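You operate a simulated robot arm through the tools that you are given. There is no shell and no other tool. Be economical: measure what you need, move in short steps, check, and stop when the job is done.

The job below is to be done with a simulated robot arm. You get a single attempt, and the scene is never put back.

Task
Fetch the green pot from the green bench by the sampler and set it on top of the silver roll.

The check looks at the end state, three seconds after you hand in, the way a careful person would. Anything else that was tipped, shoved, dropped, spilled or broken makes it a failure.

Robot
A 7-joint arm with a two-finger parallel gripper, fixed in place. Base frame: the origin is at the foot of the arm, x ahead of it, y to its left, z up; the work surface is at about z = 0. Units: m, rad, N and s.
With the tool pointing down near the work surface it reaches from about 0.24 to 0.62 m from the base axis. Its first joint turns from -1.152 to 1.152 rad. Payload 2.6 kg.
The TCP is the grasp point between the finger pads, 0.03 m short of the fingertips. In the tool frame z runs along the fingers and y along their closing line. Largest opening 0.094 m; finger width 0.028, thickness 0.01; the body of the gripper, 0.05 by 0.096 m, starts 0.055 m behind the TCP.
Orientation is that of the tool frame in the base frame, as a unit quaternion [x, y, z, w]. With the fingers straight down and closing along the base's y, the tool's x points along the base's -x, its y along +y and its z along -z.

Tools
- The arm moves only by the tool send_rows. Its argument "series" is one flat list of numbers, 7 for each row, row after row: the gripper command, from -1 (shut) to 1 (fully open), values between in proportion, then the shift along the tool's x, y, z in m, then the turn, a rotation vector about the tool's x, y, z in rad. In form: [claw, tx, ty, tz, rx, ry, rz, claw, tx, ty, tz, rx, ry, rz, ...]. A call has 1 to 20 rows; each row is the pose to reach, as a shift and turn from the pose commanded when the call began, along the tool's axes at that moment. Rows are played at 5 a second. More than 0.05 m and 0.15 rad between two rows, or a gripper value outside its range, and nothing of the call is played. A pose out of reach is approached as far as the arm can. The call stops where the force on the tool passes 40 N (or 10 N more than at its start, if that is more) or the arm is blocked; 0.2 s more then pass. Each finger travels about 0.072 m/s and halts on what it meets, pressing with about 34 N; the grip force reading is that of the motor and also rises with nothing between the fingers. The clock runs only during rows and for 0.2 s after the last one: add rows that repeat a pose to give the fingers time. The reply holds the time, the measured pose of the TCP, the force on the tool along the base axes, the opening and the grip force, in the units named above and with some noise, and new pictures: "views" is both (left out), scene, wrist or none.
- Cameras (640 x 400 px; columns grow to the right, rows downward): "scene" is fixed at [0.0068, 0.4118, 0.5858]; the picture's right is [-0.96, -0.29, 0.00], its down [-0.11, 0.35, -0.93] and it looks along [0.27, -0.89, -0.37] (base axes); focal length 317 px, centre (320, 200). "wrist" rides on the gripper at [0.076, 0.014, -0.103] in the tool frame; the picture's right is [-0.18, 0.98, 0.00], its down [-0.75, -0.14, -0.64] and it looks along [-0.63, -0.12, 0.77] (tool axes); focal length 243 px, centre (320, 200). There is no depth. A picture from a camera that has moved, and an enlarged one, comes with that camera's place and axes in the base frame and with its lens.
- enlarge(camera, box): a new picture of the part [left, top, right, bottom] of that camera's present view, enlarged. It takes no simulated time.
- close_job(): hands the job in; it is judged then, once.

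Work in short steps. Places have to be worked out from the pictures, the camera data and where the tool is seen: move nearer, look again, correct. Check each grasp and each placing, and mend what went wrong. You have 90 turns and 170 pictures in all, those below and enlarged ones among them. Open the gripper and draw the arm clear of the work before you hand the job in, unless the task says otherwise; then end with one line.

The tools are called as name(argument=value, ...) on one line, values as JSON. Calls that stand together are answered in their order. send_rows: Moves the arm, as the interface text tells. Its arguments: {"type":"object","properties":{"series":{"type":"array","items":{"type":"number"}},"views":{"type":"string","enum":["both","scene","wrist","none"]}},"required":["series"]} The other tools are called the same way: enlarge (camera, box) takes an enlarged picture of a part of a camera's view; close_job () hands the job in.

At the start:

```text
clock: 0.0
eef_pos: [0.2657, -0.293, 0.308]
tool_rot: [-0.001, 1.0, -0.001, 0.0]
force: [-0.7, 0.1, -0.3]
gripper_width: 0.094
grip_force: 0.0
```

scene: 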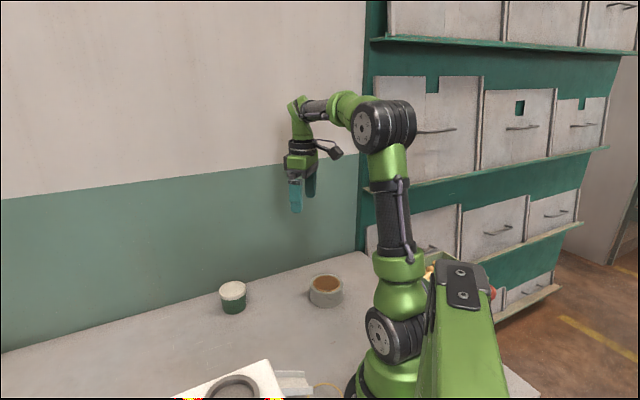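
wrist: 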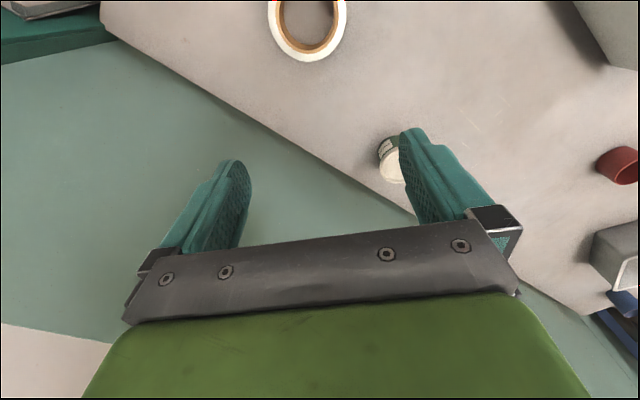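

I'll start by enlarging both views to identify the things on the table.

enlarge(camera="scene", box=[160, 240, 400, 400])

enlarge(camera="wrist", box=[0, 0, 640, 400])

```text
2.50 times, centred on (280, 320) of scene
camera zoom: at [0.0068, 0.4118, 0.5858], right [-0.96, -0.29, 0.0], down [-0.11, 0.35, -0.93], along [0.27, -0.89, -0.37], focal length 793 px, centre (420, -100)
```

zoom: 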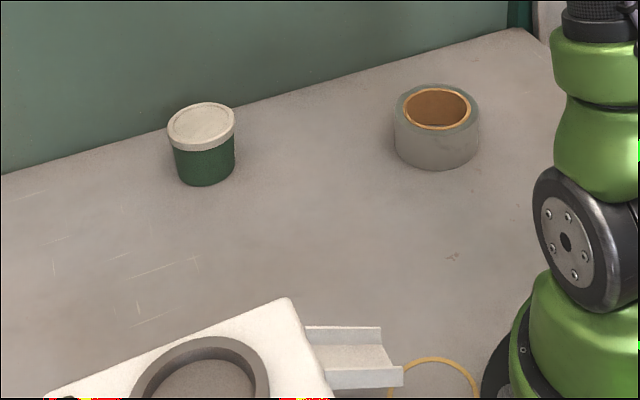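

```text
1.00 times, centred on (320, 200) of wrist
camera zoom: at [0.1894, -0.2798, 0.4118], right [0.18, 0.98, 0.0], down [0.75, -0.14, 0.64], along [0.63, -0.12, -0.77], focal length 243 px, centre (320, 200)
```

zoom: 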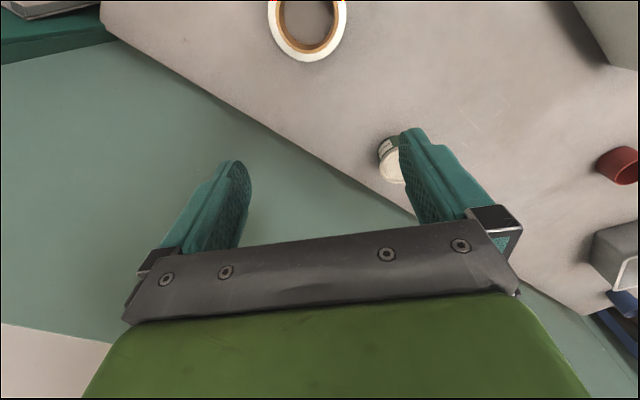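

I see a pot with a green body at about (0.42, -0.19) and a roll near (0.205, -0.29), but neither the green bench nor the sampler is visible yet. I'll swing the arm at height to look at the rest of the workspace.

send_rows(series=[1, -0.03, 0.03, 0, 0, 0, 0, 1, -0.05, 0.07, 0, 0, 0, 0, 1, -0.06, 0.11, 0, 0, 0, 0, 1, -0.07, 0.15, 0, 0, 0, 0, 1, -0.08, 0.19, 0, 0, 0, 0, 1, -0.08, 0.23, 0, 0, 0, 0, 1, -0.08, 0.27, 0, 0, 0, 0, 1, -0.08, 0.29, 0, 0, 0, 0, 1, -0.08, 0.29, 0, 0, 0, 0])

```text
clock: 2.0
eef_pos: [0.3435, -0.0019, 0.3092]
tool_rot: [0.0, 1.0, -0.001, 0.0]
force: [0.2, 0.1, -0.1]
gripper_width: 0.094
grip_force: 0.0
camera wrist: at [0.2679, 0.0116, 0.4122], right [0.18, 0.98, 0.0], down [0.75, -0.14, 0.64], along [0.63, -0.12, -0.77], focal length 243 px, centre (320, 200)
```

scene: 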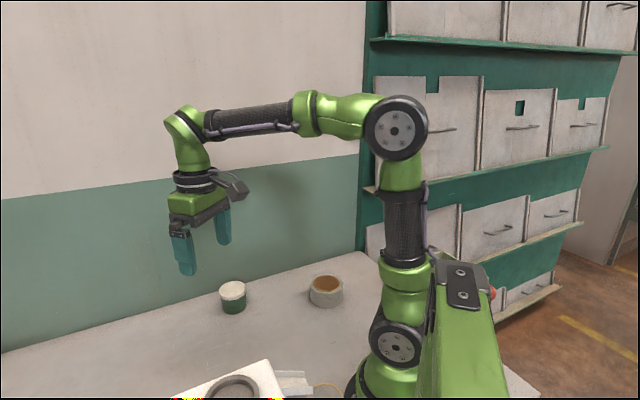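
wrist: 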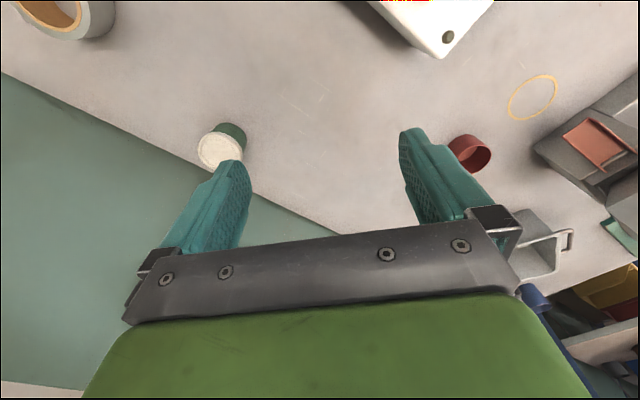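

There are more things toward +y, including a grey machine, a bracket and yellow rings. I'll keep panning that way.

send_rows(series=[1, 0.0, 0.04, 0, 0, 0, 0, 1, 0.01, 0.08, 0, 0, 0, 0, 1, 0.03, 0.12, 0, 0, 0, 0, 1, 0.05, 0.16, 0, 0, 0, 0, 1, 0.08, 0.2, 0, 0, 0, 0, 1, 0.1, 0.23, 0, 0, 0, 0, 1, 0.1, 0.23, 0, 0, 0, 0])

```text
clock: 3.6
eef_pos: [0.2453, 0.2282, 0.3077]
tool_rot: [0.001, 1.0, 0.001, 0.0]
force: [0.1, 0.3, -0.6]
gripper_width: 0.0941
grip_force: 0.0
camera wrist: at [0.1691, 0.2408, 0.412], right [0.18, 0.98, 0.0], down [0.75, -0.14, 0.64], along [0.63, -0.12, -0.77], focal length 243 px, centre (320, 200)
```

scene: 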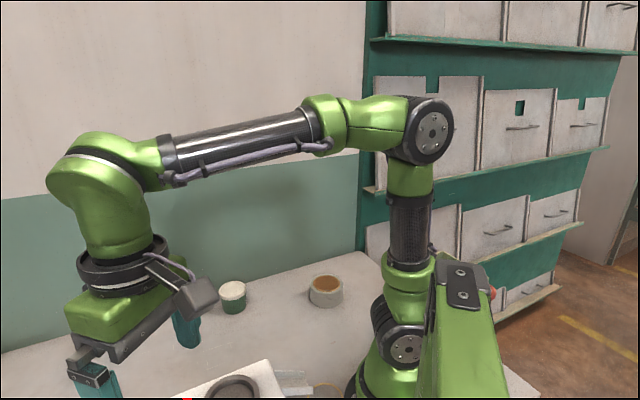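
wrist: 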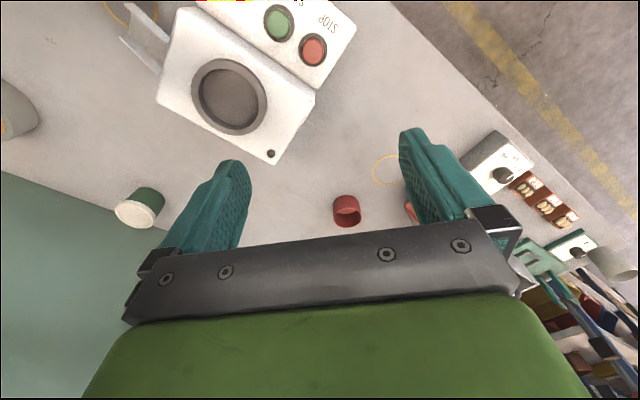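

The right-hand side has more devices, so I'll enlarge it.

enlarge(camera="wrist", box=[400, 100, 640, 250])

enlarge(camera="wrist", box=[480, 220, 640, 400])

enlarge(camera="wrist", box=[100, 0, 400, 190])

```text
2.67 times, centred on (520, 175) of wrist
camera zoom: at [0.1691, 0.2408, 0.412], right [0.18, 0.98, 0.0], down [0.75, -0.14, 0.64], along [0.63, -0.12, -0.77], focal length 647 px, centre (-213, 267)
```

zoom: 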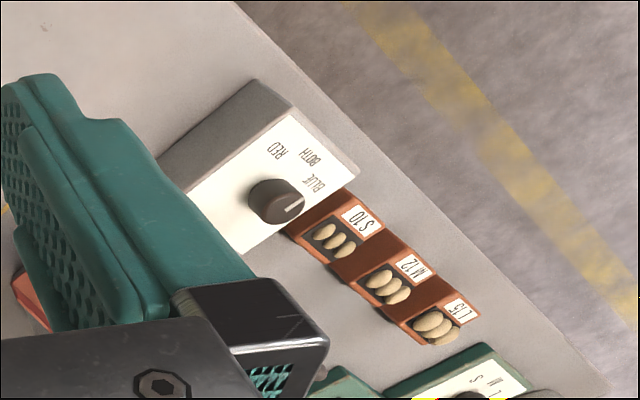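

```text
2.22 times, centred on (560, 310) of wrist
camera zoom: at [0.1691, 0.2408, 0.412], right [0.18, 0.98, 0.0], down [0.75, -0.14, 0.64], along [0.63, -0.12, -0.77], focal length 539 px, centre (-213, -44)
```

zoom: 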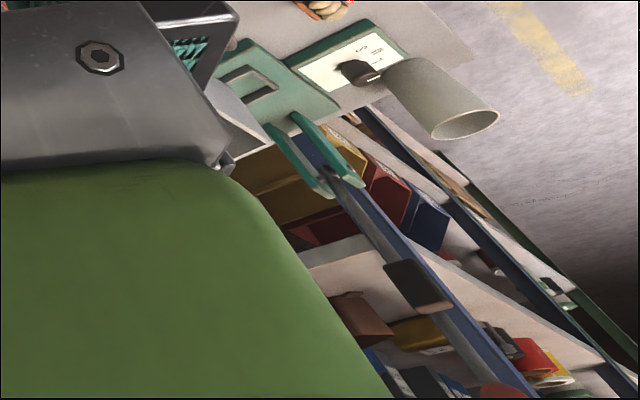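

```text
2.11 times, centred on (250, 95) of wrist
camera zoom: at [0.1691, 0.2408, 0.412], right [0.18, 0.98, 0.0], down [0.75, -0.14, 0.64], along [0.63, -0.12, -0.77], focal length 511 px, centre (467, 421)
```

zoom: 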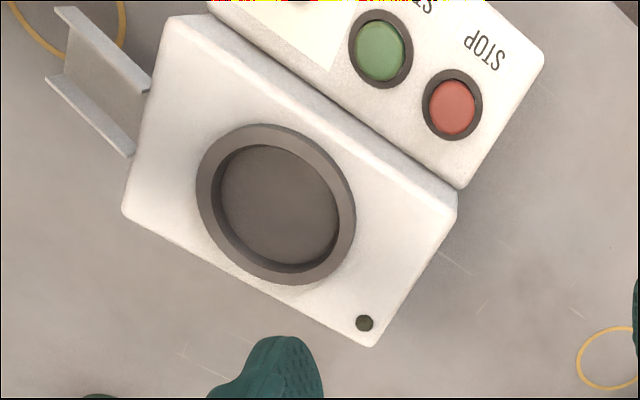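

Something with a green base sits by the S/M/L dial. I'll yaw the tool toward +y to get the fingers out of the way and see that area properly.

send_rows(series=[1, 0, 0, 0, 0, 0, -0.14, 1, 0, 0, 0, 0, 0, -0.28, 1, 0, 0, 0, 0, 0, -0.42, 1, 0, 0, 0, 0, 0, -0.56, 1, 0, 0, 0, 0, 0, -0.7, 1, 0, 0, 0, 0, 0, -0.84, 1, 0, 0, 0, 0, 0, -0.84], views="wrist")

```text
clock: 5.2
eef_pos: [0.2453, 0.227, 0.3087]
tool_rot: [-0.409, 0.913, 0.0, -0.001]
force: [-0.6, 0.1, 0.6]
gripper_width: 0.0938
grip_force: 0.0
camera wrist: at [0.1839, 0.1787, 0.412], right [-0.61, 0.79, 0.0], down [0.61, 0.47, 0.64], along [0.51, 0.39, -0.77], focal length 243 px, centre (320, 200)
```

wrist: 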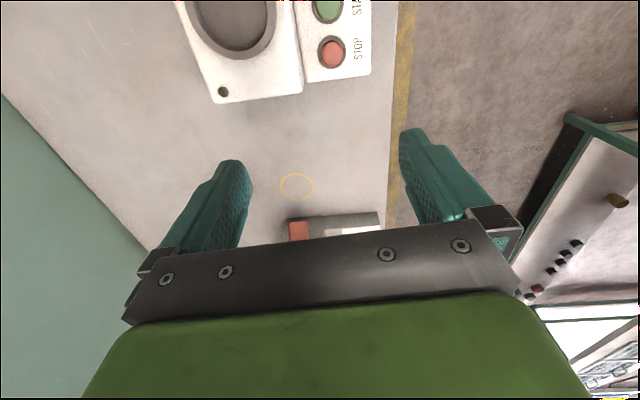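

I'll enlarge the scene behind the arm, where there are coloured items at the foot of the shelf.

enlarge(camera="scene", box=[360, 220, 600, 370])

enlarge(camera="wrist", box=[480, 60, 640, 400])

```text
2.67 times, centred on (480, 295) of scene
camera zoom: at [0.0068, 0.4118, 0.5858], right [-0.96, -0.29, 0.0], down [-0.11, 0.35, -0.93], along [0.27, -0.89, -0.37], focal length 846 px, centre (-107, -53)
```

zoom: 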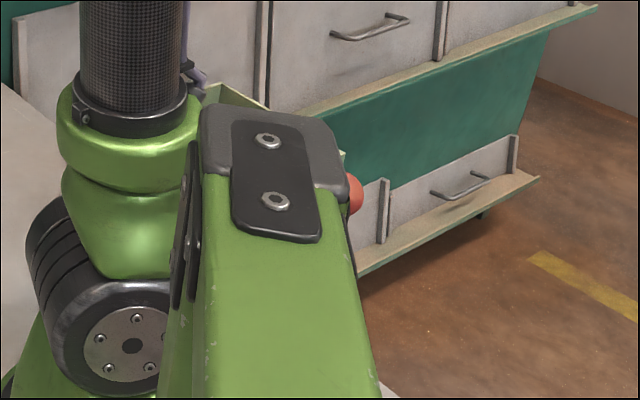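

```text
1.18 times, centred on (560, 230) of wrist
camera zoom: at [0.1839, 0.1787, 0.412], right [-0.61, 0.79, 0.0], down [0.61, 0.47, 0.64], along [0.51, 0.39, -0.77], focal length 285 px, centre (38, 165)
```

zoom: 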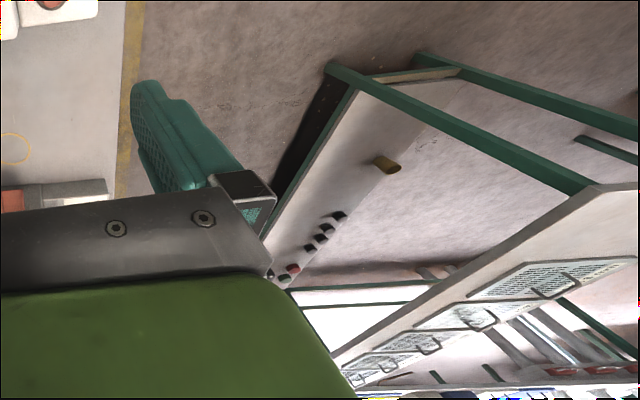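

I still need a clear view of the far corner with the S/M/L dial. I'll yaw back partway and move outward, up and closer.

send_rows(series=[1, -0.04, 0, -0.02, 0, 0, 0.14, 1, -0.08, 0, -0.04, 0, 0, 0.28, 1, -0.12, 0, -0.06, 0, 0, 0.42, 1, -0.16, 0.0, -0.08, 0, 0, 0.42, 1, -0.16, 0.0, -0.08, 0, 0, 0.42])

```text
clock: 6.4
eef_pos: [0.3486, 0.3491, 0.3873]
tool_rot: [-0.208, 0.978, 0.001, 0.001]
force: [-0.4, 0.3, -0.2]
gripper_width: 0.0941
grip_force: 0.0
camera wrist: at [0.2733, 0.3292, 0.4906], right [-0.23, 0.97, 0.0], down [0.74, 0.18, 0.64], along [0.62, 0.15, -0.77], focal length 243 px, centre (320, 200)
```

scene: 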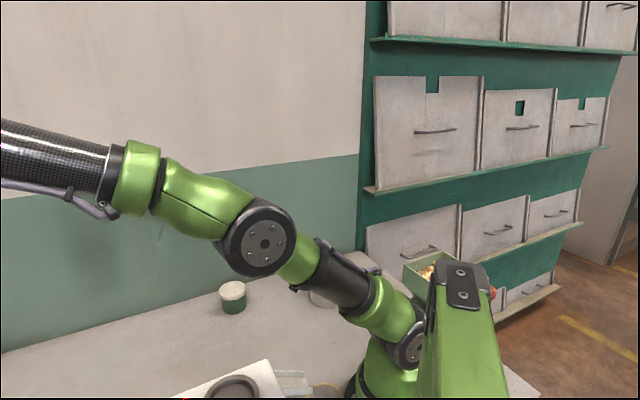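
wrist: 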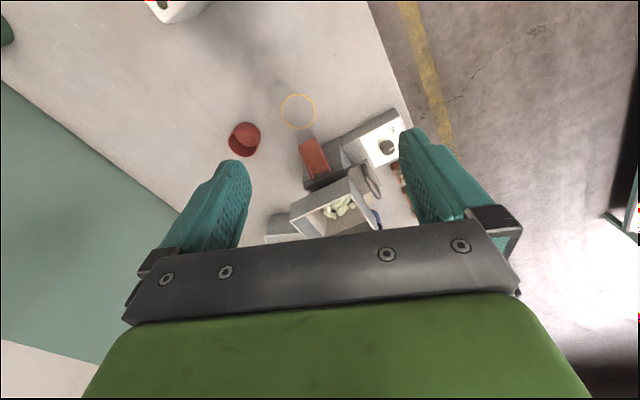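

A dispenser and a bin show up out here, but no bench. The scene also shows a green box with items beside the base, so I'll enlarge both.

enlarge(camera="scene", box=[350, 220, 510, 320])

enlarge(camera="wrist", box=[200, 70, 440, 250])

```text
4.00 times, centred on (430, 270) of scene
camera zoom: at [0.0068, 0.4118, 0.5858], right [-0.96, -0.29, 0.0], down [-0.11, 0.35, -0.93], along [0.27, -0.89, -0.37], focal length 1268 px, centre (-120, -80)
```

zoom: 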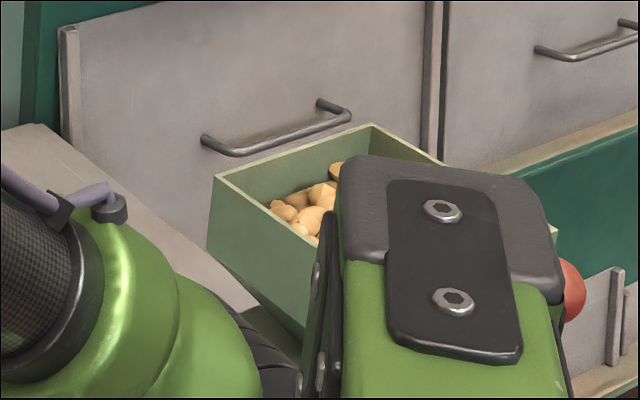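

```text
2.22 times, centred on (320, 160) of wrist
camera zoom: at [0.2733, 0.3292, 0.4906], right [-0.23, 0.97, 0.0], down [0.74, 0.18, 0.64], along [0.62, 0.15, -0.77], focal length 539 px, centre (320, 289)
```

zoom: 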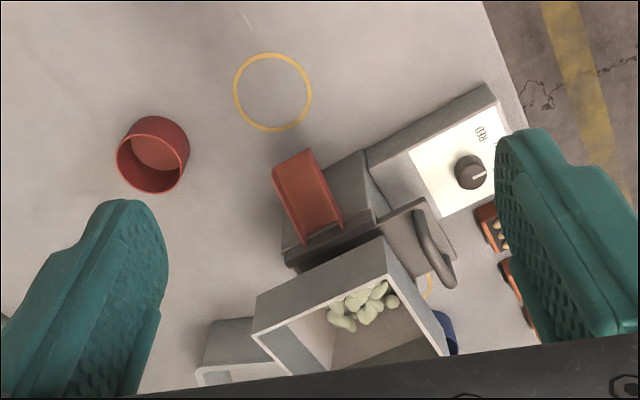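

The green box is near (-0.05, -0.35), beside the base. I'll swing to the -y side and turn the camera to look back at it.

send_rows(series=[1, 0.0144, -0.0415, 0, 0, 0, 0.14, 1, 0.0288, -0.083, 0, 0, 0, 0.28, 1, 0.043, -0.1245, 0, 0, 0, 0.42, 1, 0.0575, -0.166, 0, 0, 0, 0.56, 1, 0.072, -0.2075, 0, 0, 0, 0.7, 1, 0.086, -0.249, 0, 0, 0, 0.84, 1, 0.1, -0.29, 0, 0, 0, 0.98, 1, 0.115, -0.332, 0, 0, 0, 1.12, 1, 0.148, -0.357, 0, 0, 0, 1.26, 1, 0.181, -0.382, 0, 0, 0, 1.4, 1, 0.214, -0.408, 0, 0, 0, 1.54, 1, 0.247, -0.433, 0, 0, 0, 1.68, 1, 0.28, -0.459, 0, 0, 0, 1.82, 1, 0.314, -0.484, 0, 0, 0, 1.96, 1, 0.314, -0.484, 0, 0, 0, 2.1, 1, 0.314, -0.484, 0, 0, 0, 2.24, 1, 0.314, -0.484, 0, 0, 0, 2.38, 1, 0.314, -0.484, 0, 0, 0, 2.38])

```text
clock: 10.2
eef_pos: [0.2629, -0.2235, 0.389]
tool_rot: [0.831, 0.556, 0.0, 0.0]
force: [-0.4, -0.2, 0.4]
gripper_width: 0.094
grip_force: 0.0
camera wrist: at [0.3057, -0.1596, 0.4922], right [0.84, -0.55, 0.0], down [-0.42, -0.64, 0.64], along [-0.35, -0.54, -0.77], focal length 243 px, centre (320, 200)
```

scene: 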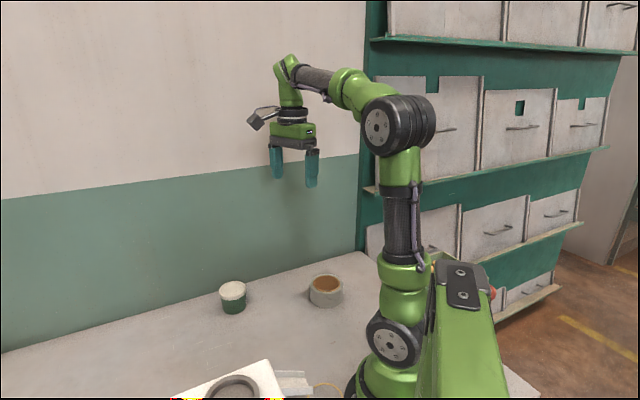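
wrist: 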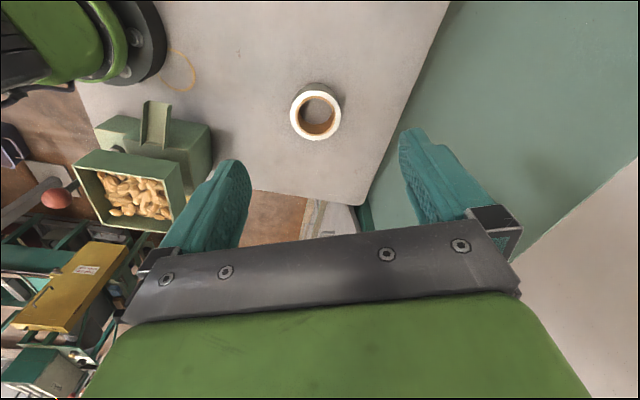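

The green hopper device is a dispenser that feeds a ring, so it could be the sampler. There's no other pot here. I'll check the last unseen area, the +y side near the base, before deciding.

send_rows(series=[1, 0.035, 0.004, 0, 0, 0, -0.145, 1, 0.07, 0.008, 0, 0, 0, -0.29, 1, 0.106, 0.012, 0, 0, 0, -0.435, 1, 0.142, 0.016, 0, 0, 0, -0.58, 1, 0.178, 0.02, 0, 0, 0, -0.725, 1, 0.213, 0.024, 0, 0, 0, -0.87, 1, 0.249, 0.027, 0, 0, 0, -1.015, 1, 0.275, -0.005, 0, 0, 0, -1.16, 1, 0.302, -0.037, 0, 0, 0, -1.305, 1, 0.328, -0.07, 0, 0, 0, -1.45, 1, 0.354, -0.102, 0, 0, 0, -1.595, 1, 0.38, -0.134, 0, 0, 0, -1.74, 1, 0.407, -0.167, 0, 0, 0, -1.885, 1, 0.407, -0.167, 0, 0, 0, -2.03, 1, 0.407, -0.167, 0, 0, 0, -2.175, 1, 0.407, -0.167, 0, 0, 0, -2.32, 1, 0.407, -0.167, 0, 0, 0, -2.465, 1, 0.407, -0.167, 0, 0, 0, -2.61, 1, 0.407, -0.167, 0, 0, 0, -2.755, 1, 0.407, -0.167, 0, 0, 0, -2.9], views="none")

send_rows(series=[1, 0, 0, 0, 0, 0, -0.14, 1, 0, 0, 0, 0, 0, -0.28, 1, 0, 0, 0, 0, 0, -0.42, 1, 0, 0, 0, 0, 0, -0.56, 1, 0, 0, 0, 0, 0, -0.7, 1, 0, 0, 0, 0, 0, -0.84, 1, 0, 0, 0, 0, 0, -0.84], views="wrist")

```text
clock: 14.4
eef_pos: [0.2629, 0.2153, 0.3887]
tool_rot: [-0.454, 0.891, 0.0, -0.001]
force: [-0.4, 0.0, -0.7]
gripper_width: 0.0938
grip_force: 0.1
```

```text
clock: 16.0
eef_pos: [0.2636, 0.2178, 0.3883]
tool_rot: [0.778, -0.628, 0.0, 0.0]
force: [0.0, 0.0, 0.4]
gripper_width: 0.094
grip_force: 0.1
camera wrist: at [0.265, 0.1375, 0.4917], right [-1.0, -0.03, 0.0], down [-0.02, 0.77, 0.64], along [-0.02, 0.64, -0.77], focal length 243 px, centre (320, 200)
```

wrist: 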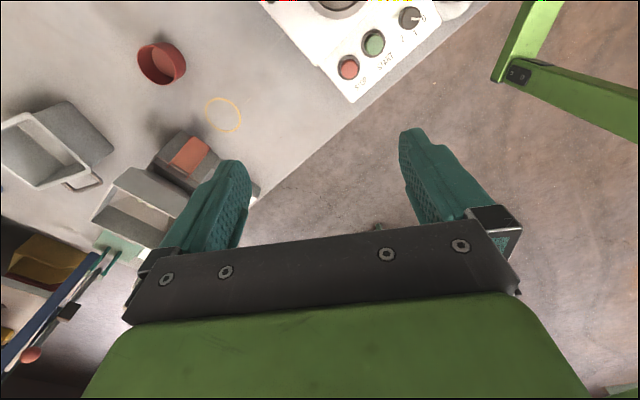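

Nothing else turned up: the only green pot is the lidded one at about (0.42, -0.19), and the only silver roll is the tape at about (0.205, -0.29). I'll return with zero yaw and view the pot more closely.

send_rows(series=[1, 0.033, -0.006, 0, 0, 0, 0.137, 1, 0.067, -0.012, 0, 0, 0, 0.274, 1, 0.1, -0.018, 0, 0, 0, 0.411, 1, 0.134, -0.024, 0, 0, 0, 0.549, 1, 0.167, -0.03, 0, 0, 0, 0.686, 1, 0.2, -0.036, 0, 0, 0, 0.823, 1, 0.234, -0.042, 0, 0, 0, 0.96, 1, 0.264, -0.032, 0, 0, 0, 1.097, 1, 0.294, -0.022, 0, 0, 0, 1.234, 1, 0.324, -0.011, 0, 0, 0, 1.372, 1, 0.354, 0, 0, 0, 0, 1.509, 1, 0.384, 0.01, 0, 0, 0, 1.646, 1, 0.413, 0.02, 0.03, 0, 0, 1.783, 1, 0.413, 0.02, 0.07, 0, 0, 1.783, 1, 0.413, 0.02, 0.1, 0, 0, 1.783, 1, 0.413, 0.02, 0.1, 0, 0, 1.783])

```text
clock: 19.4
eef_pos: [0.3275, -0.1906, 0.2876]
tool_rot: [0.002, 1.0, 0.0, -0.001]
force: [-0.2, -0.4, 0.4]
gripper_width: 0.0938
grip_force: 0.0
camera wrist: at [0.2513, -0.1776, 0.3911], right [0.19, 0.98, 0.0], down [0.75, -0.14, 0.64], along [0.63, -0.12, -0.77], focal length 243 px, centre (320, 200)
```

scene: 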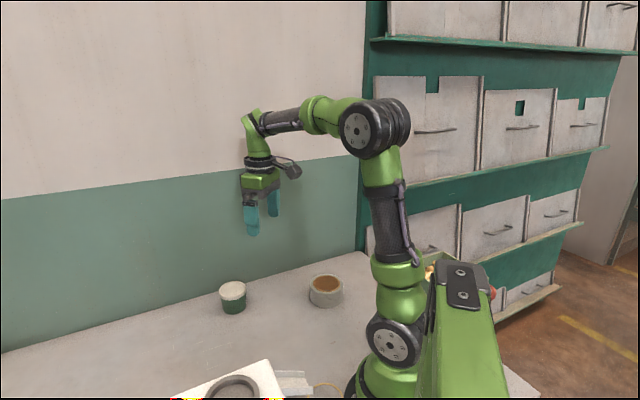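
wrist: 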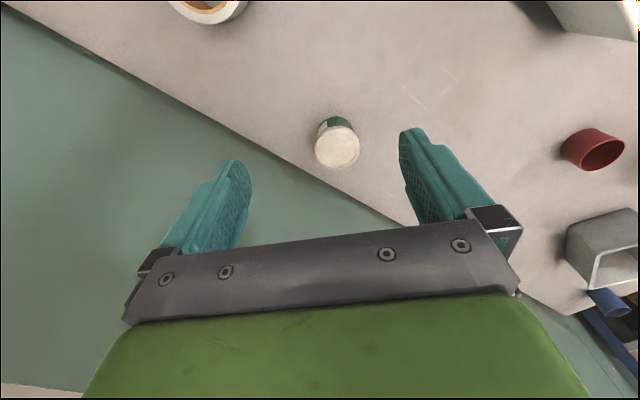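

I'll measure the pot in both views.

enlarge(camera="wrist", box=[280, 100, 400, 175])

enlarge(camera="scene", box=[200, 260, 280, 330])

enlarge(camera="scene", box=[290, 260, 370, 330])

```text
5.33 times, centred on (340, 138) of wrist
camera zoom: at [0.2513, -0.1776, 0.3911], right [0.19, 0.98, 0.0], down [0.75, -0.14, 0.64], along [0.63, -0.12, -0.77], focal length 1294 px, centre (213, 533)
```

zoom: 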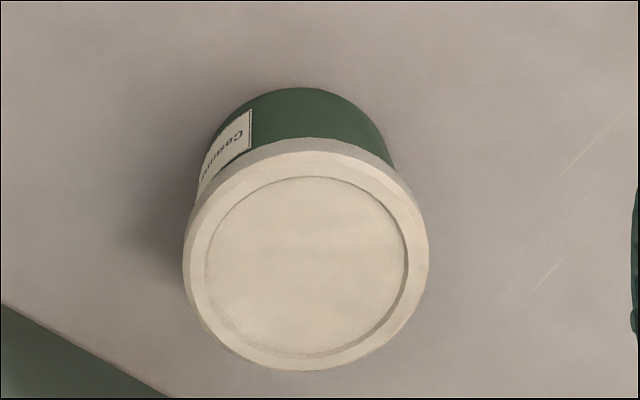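

```text
5.71 times, centred on (240, 295) of scene
camera zoom: at [0.0068, 0.4118, 0.5858], right [-0.96, -0.29, 0.0], down [-0.11, 0.35, -0.93], along [0.27, -0.89, -0.37], focal length 1812 px, centre (777, -343)
```

zoom: 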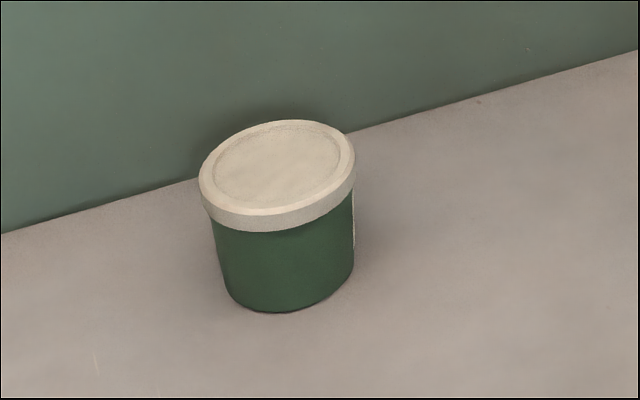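

```text
5.71 times, centred on (330, 295) of scene
camera zoom: at [0.0068, 0.4118, 0.5858], right [-0.96, -0.29, 0.0], down [-0.11, 0.35, -0.93], along [0.27, -0.89, -0.37], focal length 1812 px, centre (263, -343)
```

zoom: 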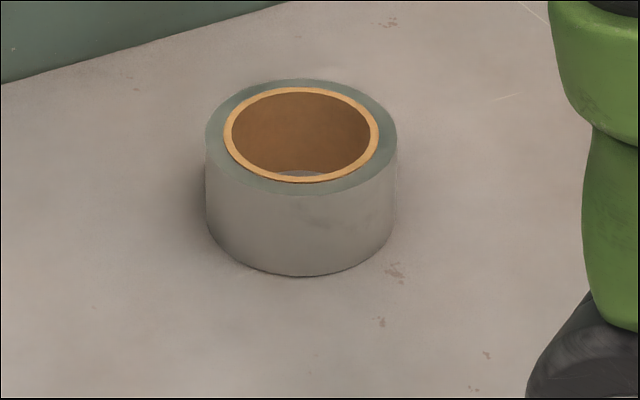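

The two rays intersect well: the lid centre is at (0.429, -0.185) with its top at z≈0.057, lid diameter about 0.07 and base about 0.06. The roll's hole is about 0.066, slightly larger than the pot's base, so the pot must go off-centre on the rim. I'll move above the pot and check.

send_rows(series=[1, -0.035, 0.002, 0.03, 0, 0, 0, 1, -0.07, 0.004, 0.06, 0, 0, 0, 1, -0.1015, 0.0055, 0.09, 0, 0, 0, 1, -0.1015, 0.0055, 0.125, 0, 0, 0, 1, -0.1015, 0.0055, 0.15, 0, 0, 0, 1, -0.1015, 0.0055, 0.15, 0, 0, 0])

```text
clock: 20.8
eef_pos: [0.4306, -0.1862, 0.1399]
tool_rot: [0.002, 1.0, 0.0, 0.0]
force: [0.2, 0.0, 0.5]
gripper_width: 0.0942
grip_force: 0.1
camera wrist: at [0.354, -0.1734, 0.2429], right [0.19, 0.98, 0.0], down [0.75, -0.14, 0.64], along [0.63, -0.12, -0.77], focal length 243 px, centre (320, 200)
```

scene: 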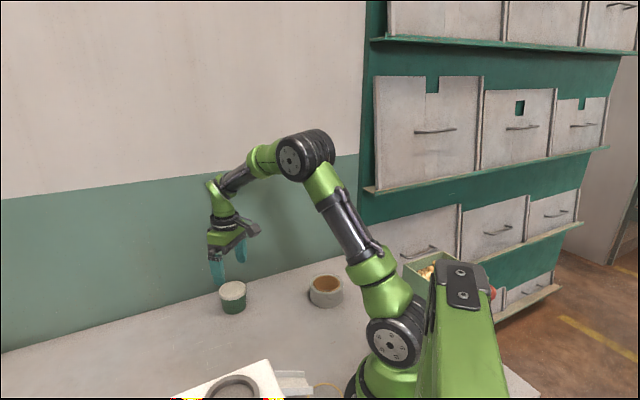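
wrist: 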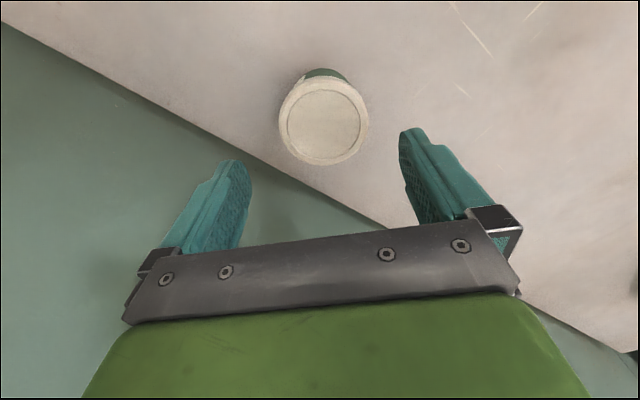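

The lid centre again comes out at (0.429, -0.185), within 2 mm of the TCP. I'll descend to z≈0.045.

send_rows(series=[1, 0.002, 0.0015, 0.03, 0, 0, 0, 1, 0.002, 0.0015, 0.055, 0, 0, 0, 1, 0.002, 0.0015, 0.08, 0, 0, 0, 1, 0.002, 0.0015, 0.095, 0, 0, 0, 1, 0.002, 0.0015, 0.095, 0, 0, 0])

```text
clock: 22.0
eef_pos: [0.4292, -0.1856, 0.0436]
tool_rot: [0.002, 1.0, 0.0, 0.001]
force: [0.1, 0.1, 0.3]
gripper_width: 0.0939
grip_force: 0.1
camera wrist: at [0.3521, -0.1727, 0.1468], right [0.19, 0.98, 0.0], down [0.75, -0.14, 0.64], along [0.63, -0.12, -0.77], focal length 243 px, centre (320, 200)
```

scene: 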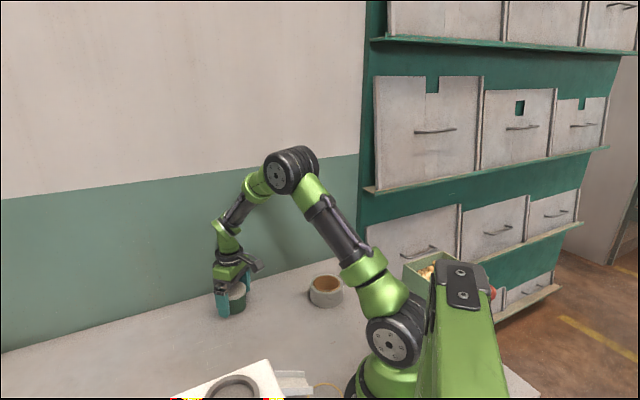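
wrist: 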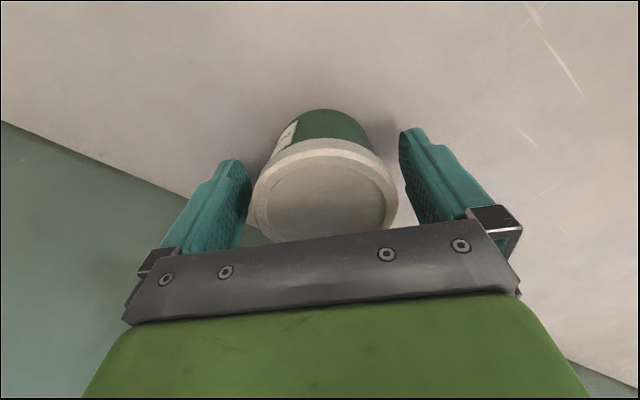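

The pot sits between the fingers, so I'll close on it.

send_rows(series=[0.4, 0, 0, 0, 0, 0, 0, 0.2, 0, 0, 0, 0, 0, 0, -1, 0, 0, 0, 0, 0, 0, -1, 0, 0, 0, 0, 0, 0, -1, 0, 0, 0, 0, 0, 0], views="wrist")

```text
clock: 23.2
eef_pos: [0.4282, -0.1856, 0.0444]
tool_rot: [0.002, 1.0, 0.0, -0.001]
force: [0.3, -0.3, -0.1]
gripper_width: 0.0704
grip_force: 34.1
camera wrist: at [0.3522, -0.1728, 0.147], right [0.19, 0.98, 0.0], down [0.75, -0.14, 0.64], along [0.63, -0.12, -0.77], focal length 243 px, centre (320, 200)
```

wrist: 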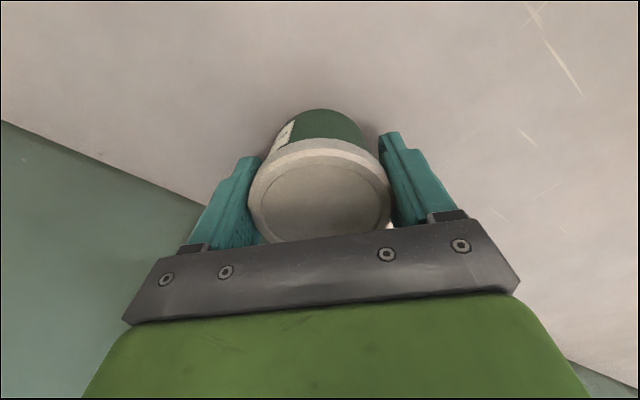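

Gripped at 0.0704 m with 34 N. I'll lift slowly and check that the body comes up with the lid.

send_rows(series=[-1, 0, 0, -0.01, 0, 0, 0, -1, 0, 0, -0.02, 0, 0, 0, -1, 0, 0, -0.04, 0, 0, 0, -1, 0, 0, -0.06, 0, 0, 0, -1, 0, 0, -0.06, 0, 0, 0])

enlarge(camera="scene", box=[180, 230, 280, 320])

```text
clock: 24.4
eef_pos: [0.4264, -0.1841, 0.1047]
tool_rot: [0.002, 1.0, 0.0, 0.0]
force: [-0.5, 0.1, -0.8]
gripper_width: 0.0702
grip_force: 34.1
camera wrist: at [0.3511, -0.1713, 0.2066], right [0.19, 0.98, 0.0], down [0.75, -0.14, 0.64], along [0.63, -0.12, -0.77], focal length 243 px, centre (320, 200)
```

scene: 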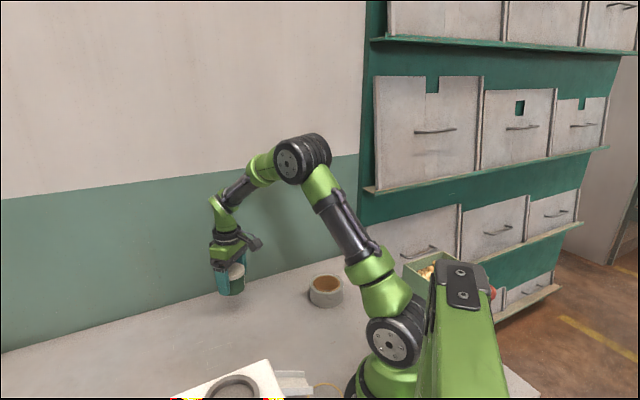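
wrist: 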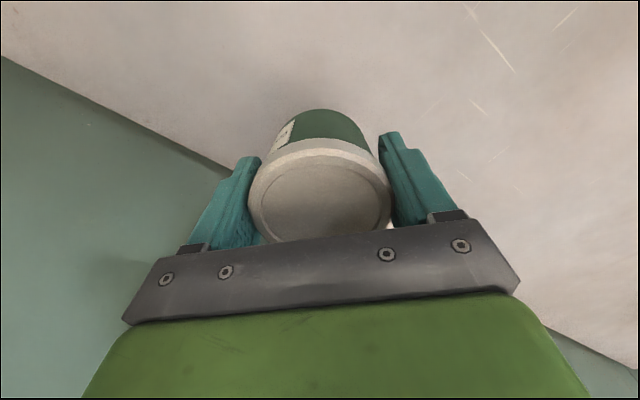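

```text
4.44 times, centred on (230, 275) of scene
camera zoom: at [0.0068, 0.4118, 0.5858], right [-0.96, -0.29, 0.0], down [-0.11, 0.35, -0.93], along [0.27, -0.89, -0.37], focal length 1409 px, centre (720, -133)
```

zoom: 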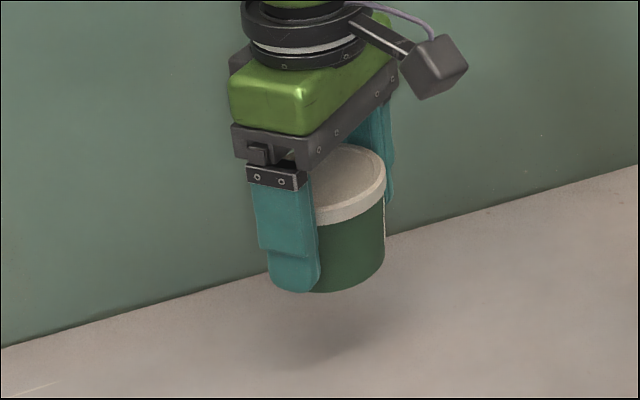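

The whole pot lifted cleanly; its bottom hangs 0.044 m below the TCP. Next I'll move above the roll at about z 0.30 to locate it precisely.

send_rows(series=[-1, 0.01, -0.005, -0.04, 0, 0, 0, -1, 0.035, -0.017, -0.07, 0, 0, 0, -1, 0.06, -0.029, -0.1, 0, 0, 0, -1, 0.09, -0.043, -0.125, 0, 0, 0, -1, 0.12, -0.057, -0.145, 0, 0, 0, -1, 0.15, -0.071, -0.165, 0, 0, 0, -1, 0.18, -0.086, -0.18, 0, 0, 0, -1, 0.205, -0.098, -0.195, 0, 0, 0, -1, 0.222, -0.106, -0.195, 0, 0, 0, -1, 0.222, -0.106, -0.195, 0, 0, 0, -1, 0.222, -0.106, -0.195, 0, 0, 0])

enlarge(camera="wrist", box=[250, 20, 390, 120])

```text
clock: 26.8
eef_pos: [0.2073, -0.2905, 0.2993]
tool_rot: [0.002, 1.0, 0.0, 0.0]
force: [0.5, 0.3, -0.8]
gripper_width: 0.0703
grip_force: 34.2
camera wrist: at [0.1309, -0.277, 0.4025], right [0.19, 0.98, 0.0], down [0.75, -0.14, 0.64], along [0.63, -0.12, -0.77], focal length 243 px, centre (320, 200)
```

scene: 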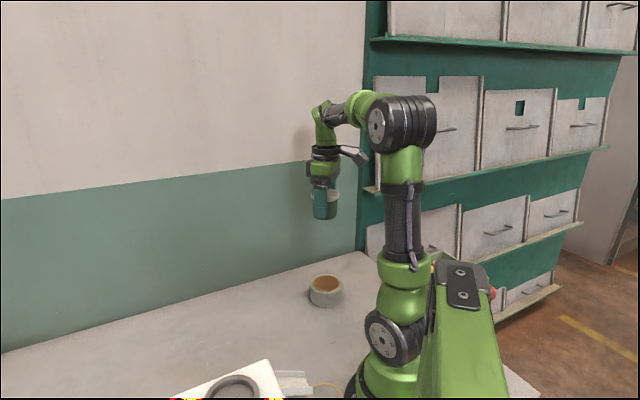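
wrist: 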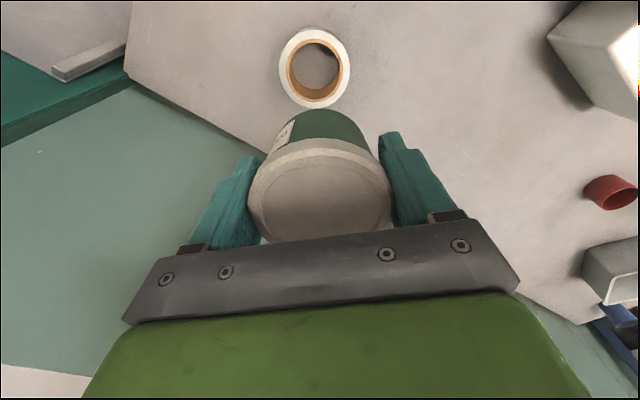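

```text
4.00 times, centred on (320, 70) of wrist
camera zoom: at [0.1309, -0.277, 0.4025], right [0.19, 0.98, 0.0], down [0.75, -0.14, 0.64], along [0.63, -0.12, -0.77], focal length 970 px, centre (320, 720)
```

zoom: 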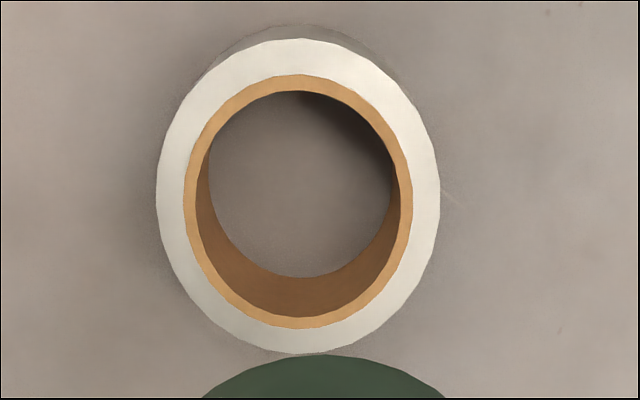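

The roll's top centre triangulates to (0.202, -0.2985), z≈0.042, with outer diameter about 0.094 and hole about 0.068. I'll set the pot 0.028 off-centre toward +x so its centre of mass is over solid rim. I'll descend to just above that point.

send_rows(series=[-1, -0.01, -0.004, 0.03, 0, 0, 0, -1, -0.0225, -0.008, 0.06, 0, 0, 0, -1, -0.0225, -0.008, 0.09, 0, 0, 0, -1, -0.0225, -0.008, 0.12, 0, 0, 0, -1, -0.0225, -0.008, 0.15, 0, 0, 0, -1, -0.0225, -0.008, 0.175, 0, 0, 0, -1, -0.0225, -0.008, 0.195, 0, 0, 0, -1, -0.0225, -0.008, 0.195, 0, 0, 0, -1, -0.0225, -0.008, 0.195, 0, 0, 0])

enlarge(camera="scene", box=[270, 220, 370, 320])

```text
clock: 28.8
eef_pos: [0.2296, -0.2998, 0.1023]
tool_rot: [0.002, 1.0, 0.0, 0.0]
force: [0.2, 1.2, -0.4]
gripper_width: 0.0702
grip_force: 34.0
camera wrist: at [0.1532, -0.2866, 0.2062], right [0.19, 0.98, 0.0], down [0.75, -0.14, 0.64], along [0.63, -0.12, -0.77], focal length 243 px, centre (320, 200)
```

scene: 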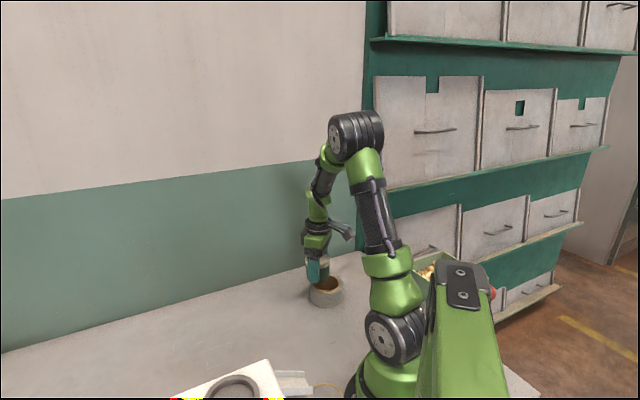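
wrist: 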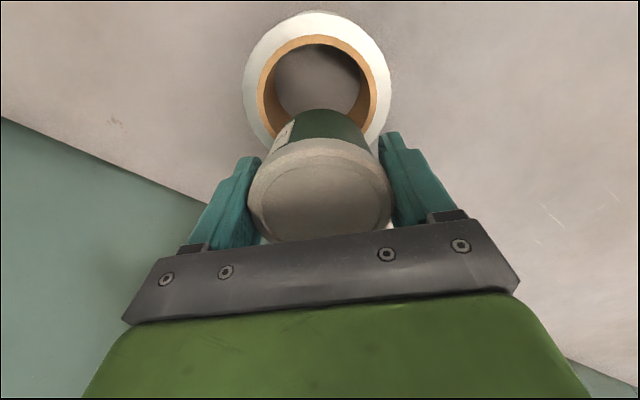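

```text
4.00 times, centred on (320, 270) of scene
camera zoom: at [0.0068, 0.4118, 0.5858], right [-0.96, -0.29, 0.0], down [-0.11, 0.35, -0.93], along [0.27, -0.89, -0.37], focal length 1268 px, centre (320, -80)
```

zoom: 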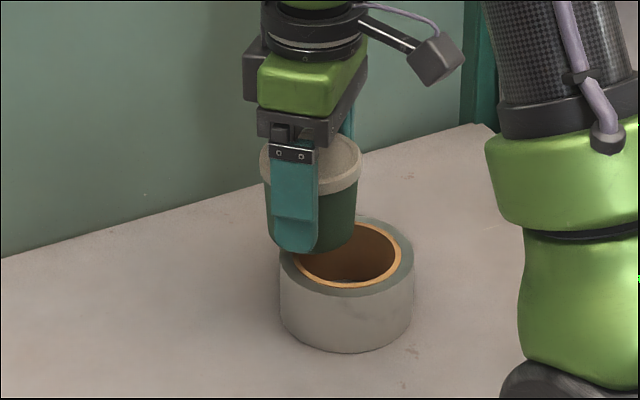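

The view agrees with the roll estimate, and the pot hovers over the +x rim. I'll lower in small steps and watch for contact.

send_rows(series=[-1, 0, 0, 0.005, 0, 0, 0, -1, 0, 0, 0.01, 0, 0, 0, -1, 0, 0, 0.012, 0, 0, 0, -1, 0, 0, 0.012, 0, 0, 0], views="none")

enlarge(camera="scene", box=[290, 240, 360, 310])

```text
clock: 29.8
eef_pos: [0.2294, -0.2996, 0.0909]
tool_rot: [0.002, 1.0, -0.001, 0.001]
force: [-0.2, 1.2, 7.0]
gripper_width: 0.0702
grip_force: 33.8
```

```text
5.71 times, centred on (325, 275) of scene
camera zoom: at [0.0068, 0.4118, 0.5858], right [-0.96, -0.29, 0.0], down [-0.11, 0.35, -0.93], along [0.27, -0.89, -0.37], focal length 1812 px, centre (291, -229)
```

zoom: 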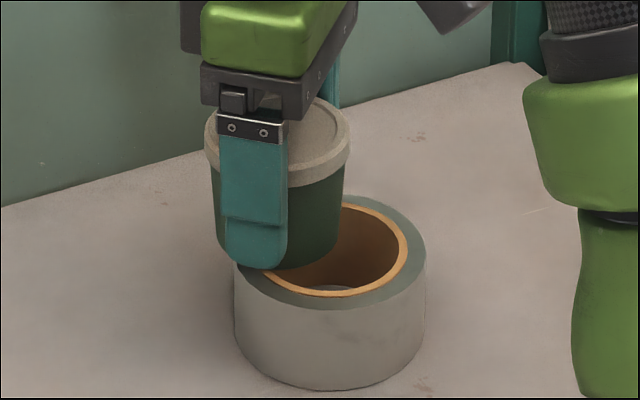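

Contact: 7 N upward at TCP z 0.091, so the roll's top is about 0.047 and the pot is on the rim. I'll open gradually and look.

send_rows(series=[0.52, 0, 0, 0, 0, 0, 0, 0.6, 0, 0, 0, 0, 0, 0, 0.7, 0, 0, 0, 0, 0, 0, 0.8, 0, 0, 0, 0, 0, 0, 1, 0, 0, 0, 0, 0, 0, 1, 0, 0, 0, 0, 0, 0])

enlarge(camera="scene", box=[290, 240, 360, 310])

```text
clock: 31.2
eef_pos: [0.2289, -0.2986, 0.0898]
tool_rot: [0.002, 1.0, -0.001, 0.0]
force: [0.1, -0.2, 0.7]
gripper_width: 0.0937
grip_force: 0.0
camera wrist: at [0.1533, -0.2855, 0.1942], right [0.19, 0.98, 0.0], down [0.75, -0.14, 0.64], along [0.63, -0.12, -0.77], focal length 243 px, centre (320, 200)
```

scene: 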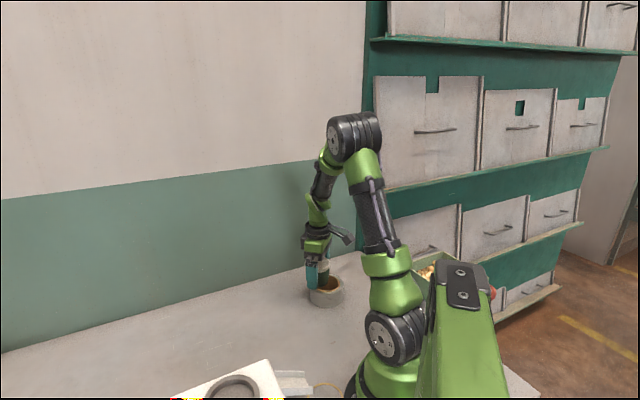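
wrist: 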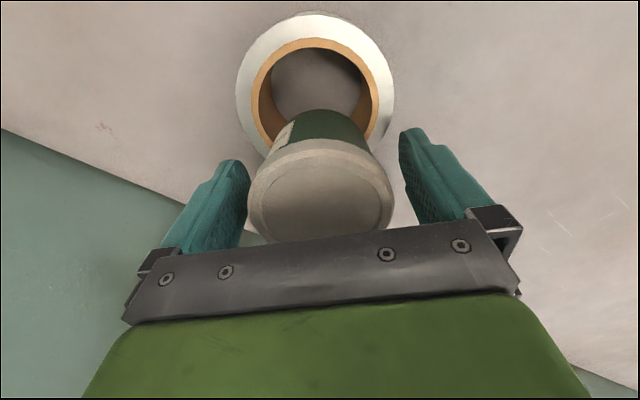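

```text
5.71 times, centred on (325, 275) of scene
camera zoom: at [0.0068, 0.4118, 0.5858], right [-0.96, -0.29, 0.0], down [-0.11, 0.35, -0.93], along [0.27, -0.89, -0.37], focal length 1812 px, centre (291, -229)
```

zoom: 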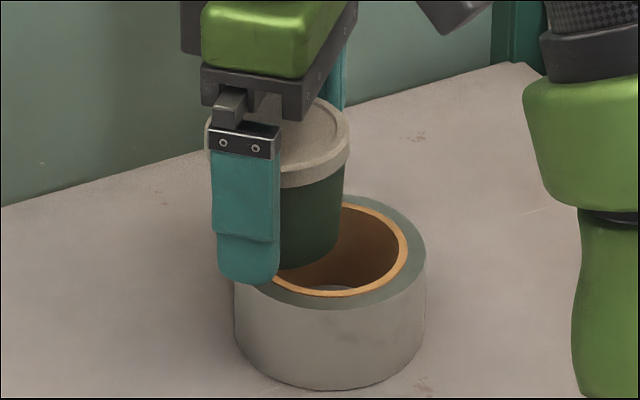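

The pot hasn't moved and stands upright with the fingers clear of it. I'll withdraw straight up and check.

send_rows(series=[1, 0, 0, -0.02, 0, 0, 0, 1, 0, 0, -0.04, 0, 0, 0, 1, 0, 0, -0.07, 0, 0, 0, 1, 0, 0, -0.11, 0, 0, 0, 1, 0, 0, -0.15, 0, 0, 0, 1, 0, 0, -0.19, 0, 0, 0, 1, 0, 0, -0.22, 0, 0, 0, 1, 0, 0, -0.22, 0, 0, 0])

enlarge(camera="scene", box=[290, 240, 360, 310])

```text
clock: 33.0
eef_pos: [0.2276, -0.2987, 0.311]
tool_rot: [0.001, 1.0, 0.0, 0.0]
force: [1.0, 0.2, 0.2]
gripper_width: 0.0937
grip_force: 0.1
camera wrist: at [0.1518, -0.2861, 0.4144], right [0.19, 0.98, 0.0], down [0.75, -0.14, 0.64], along [0.63, -0.12, -0.77], focal length 243 px, centre (320, 200)
```

scene: 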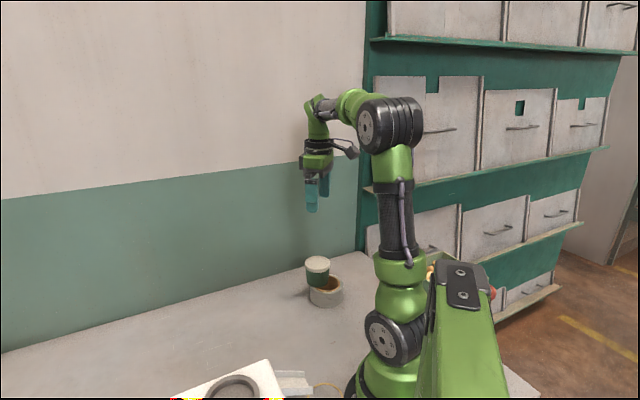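
wrist: 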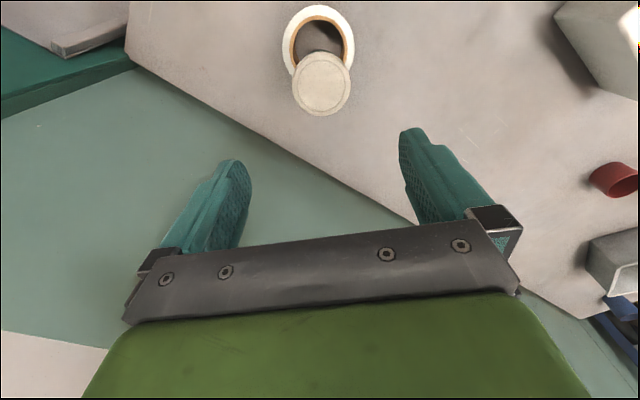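

```text
5.71 times, centred on (325, 275) of scene
camera zoom: at [0.0068, 0.4118, 0.5858], right [-0.96, -0.29, 0.0], down [-0.11, 0.35, -0.93], along [0.27, -0.89, -0.37], focal length 1812 px, centre (291, -229)
```

zoom: 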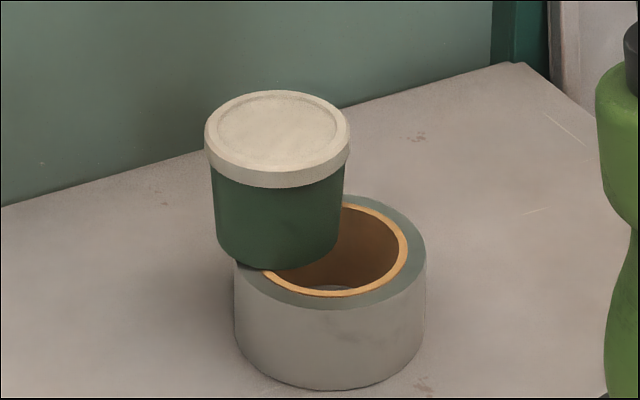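

The pot stands upright and steady on the roll's rim, nothing else was disturbed, and the arm is clear with the gripper open. I'll hand in.

close_job()

```text
The job is handed in.
```

The green pot is standing upright on the silver roll, set off-centre on the rim because its base is narrower than the hole. I found no distinct green bench or labelled sampler, so I took the only green pot in view.
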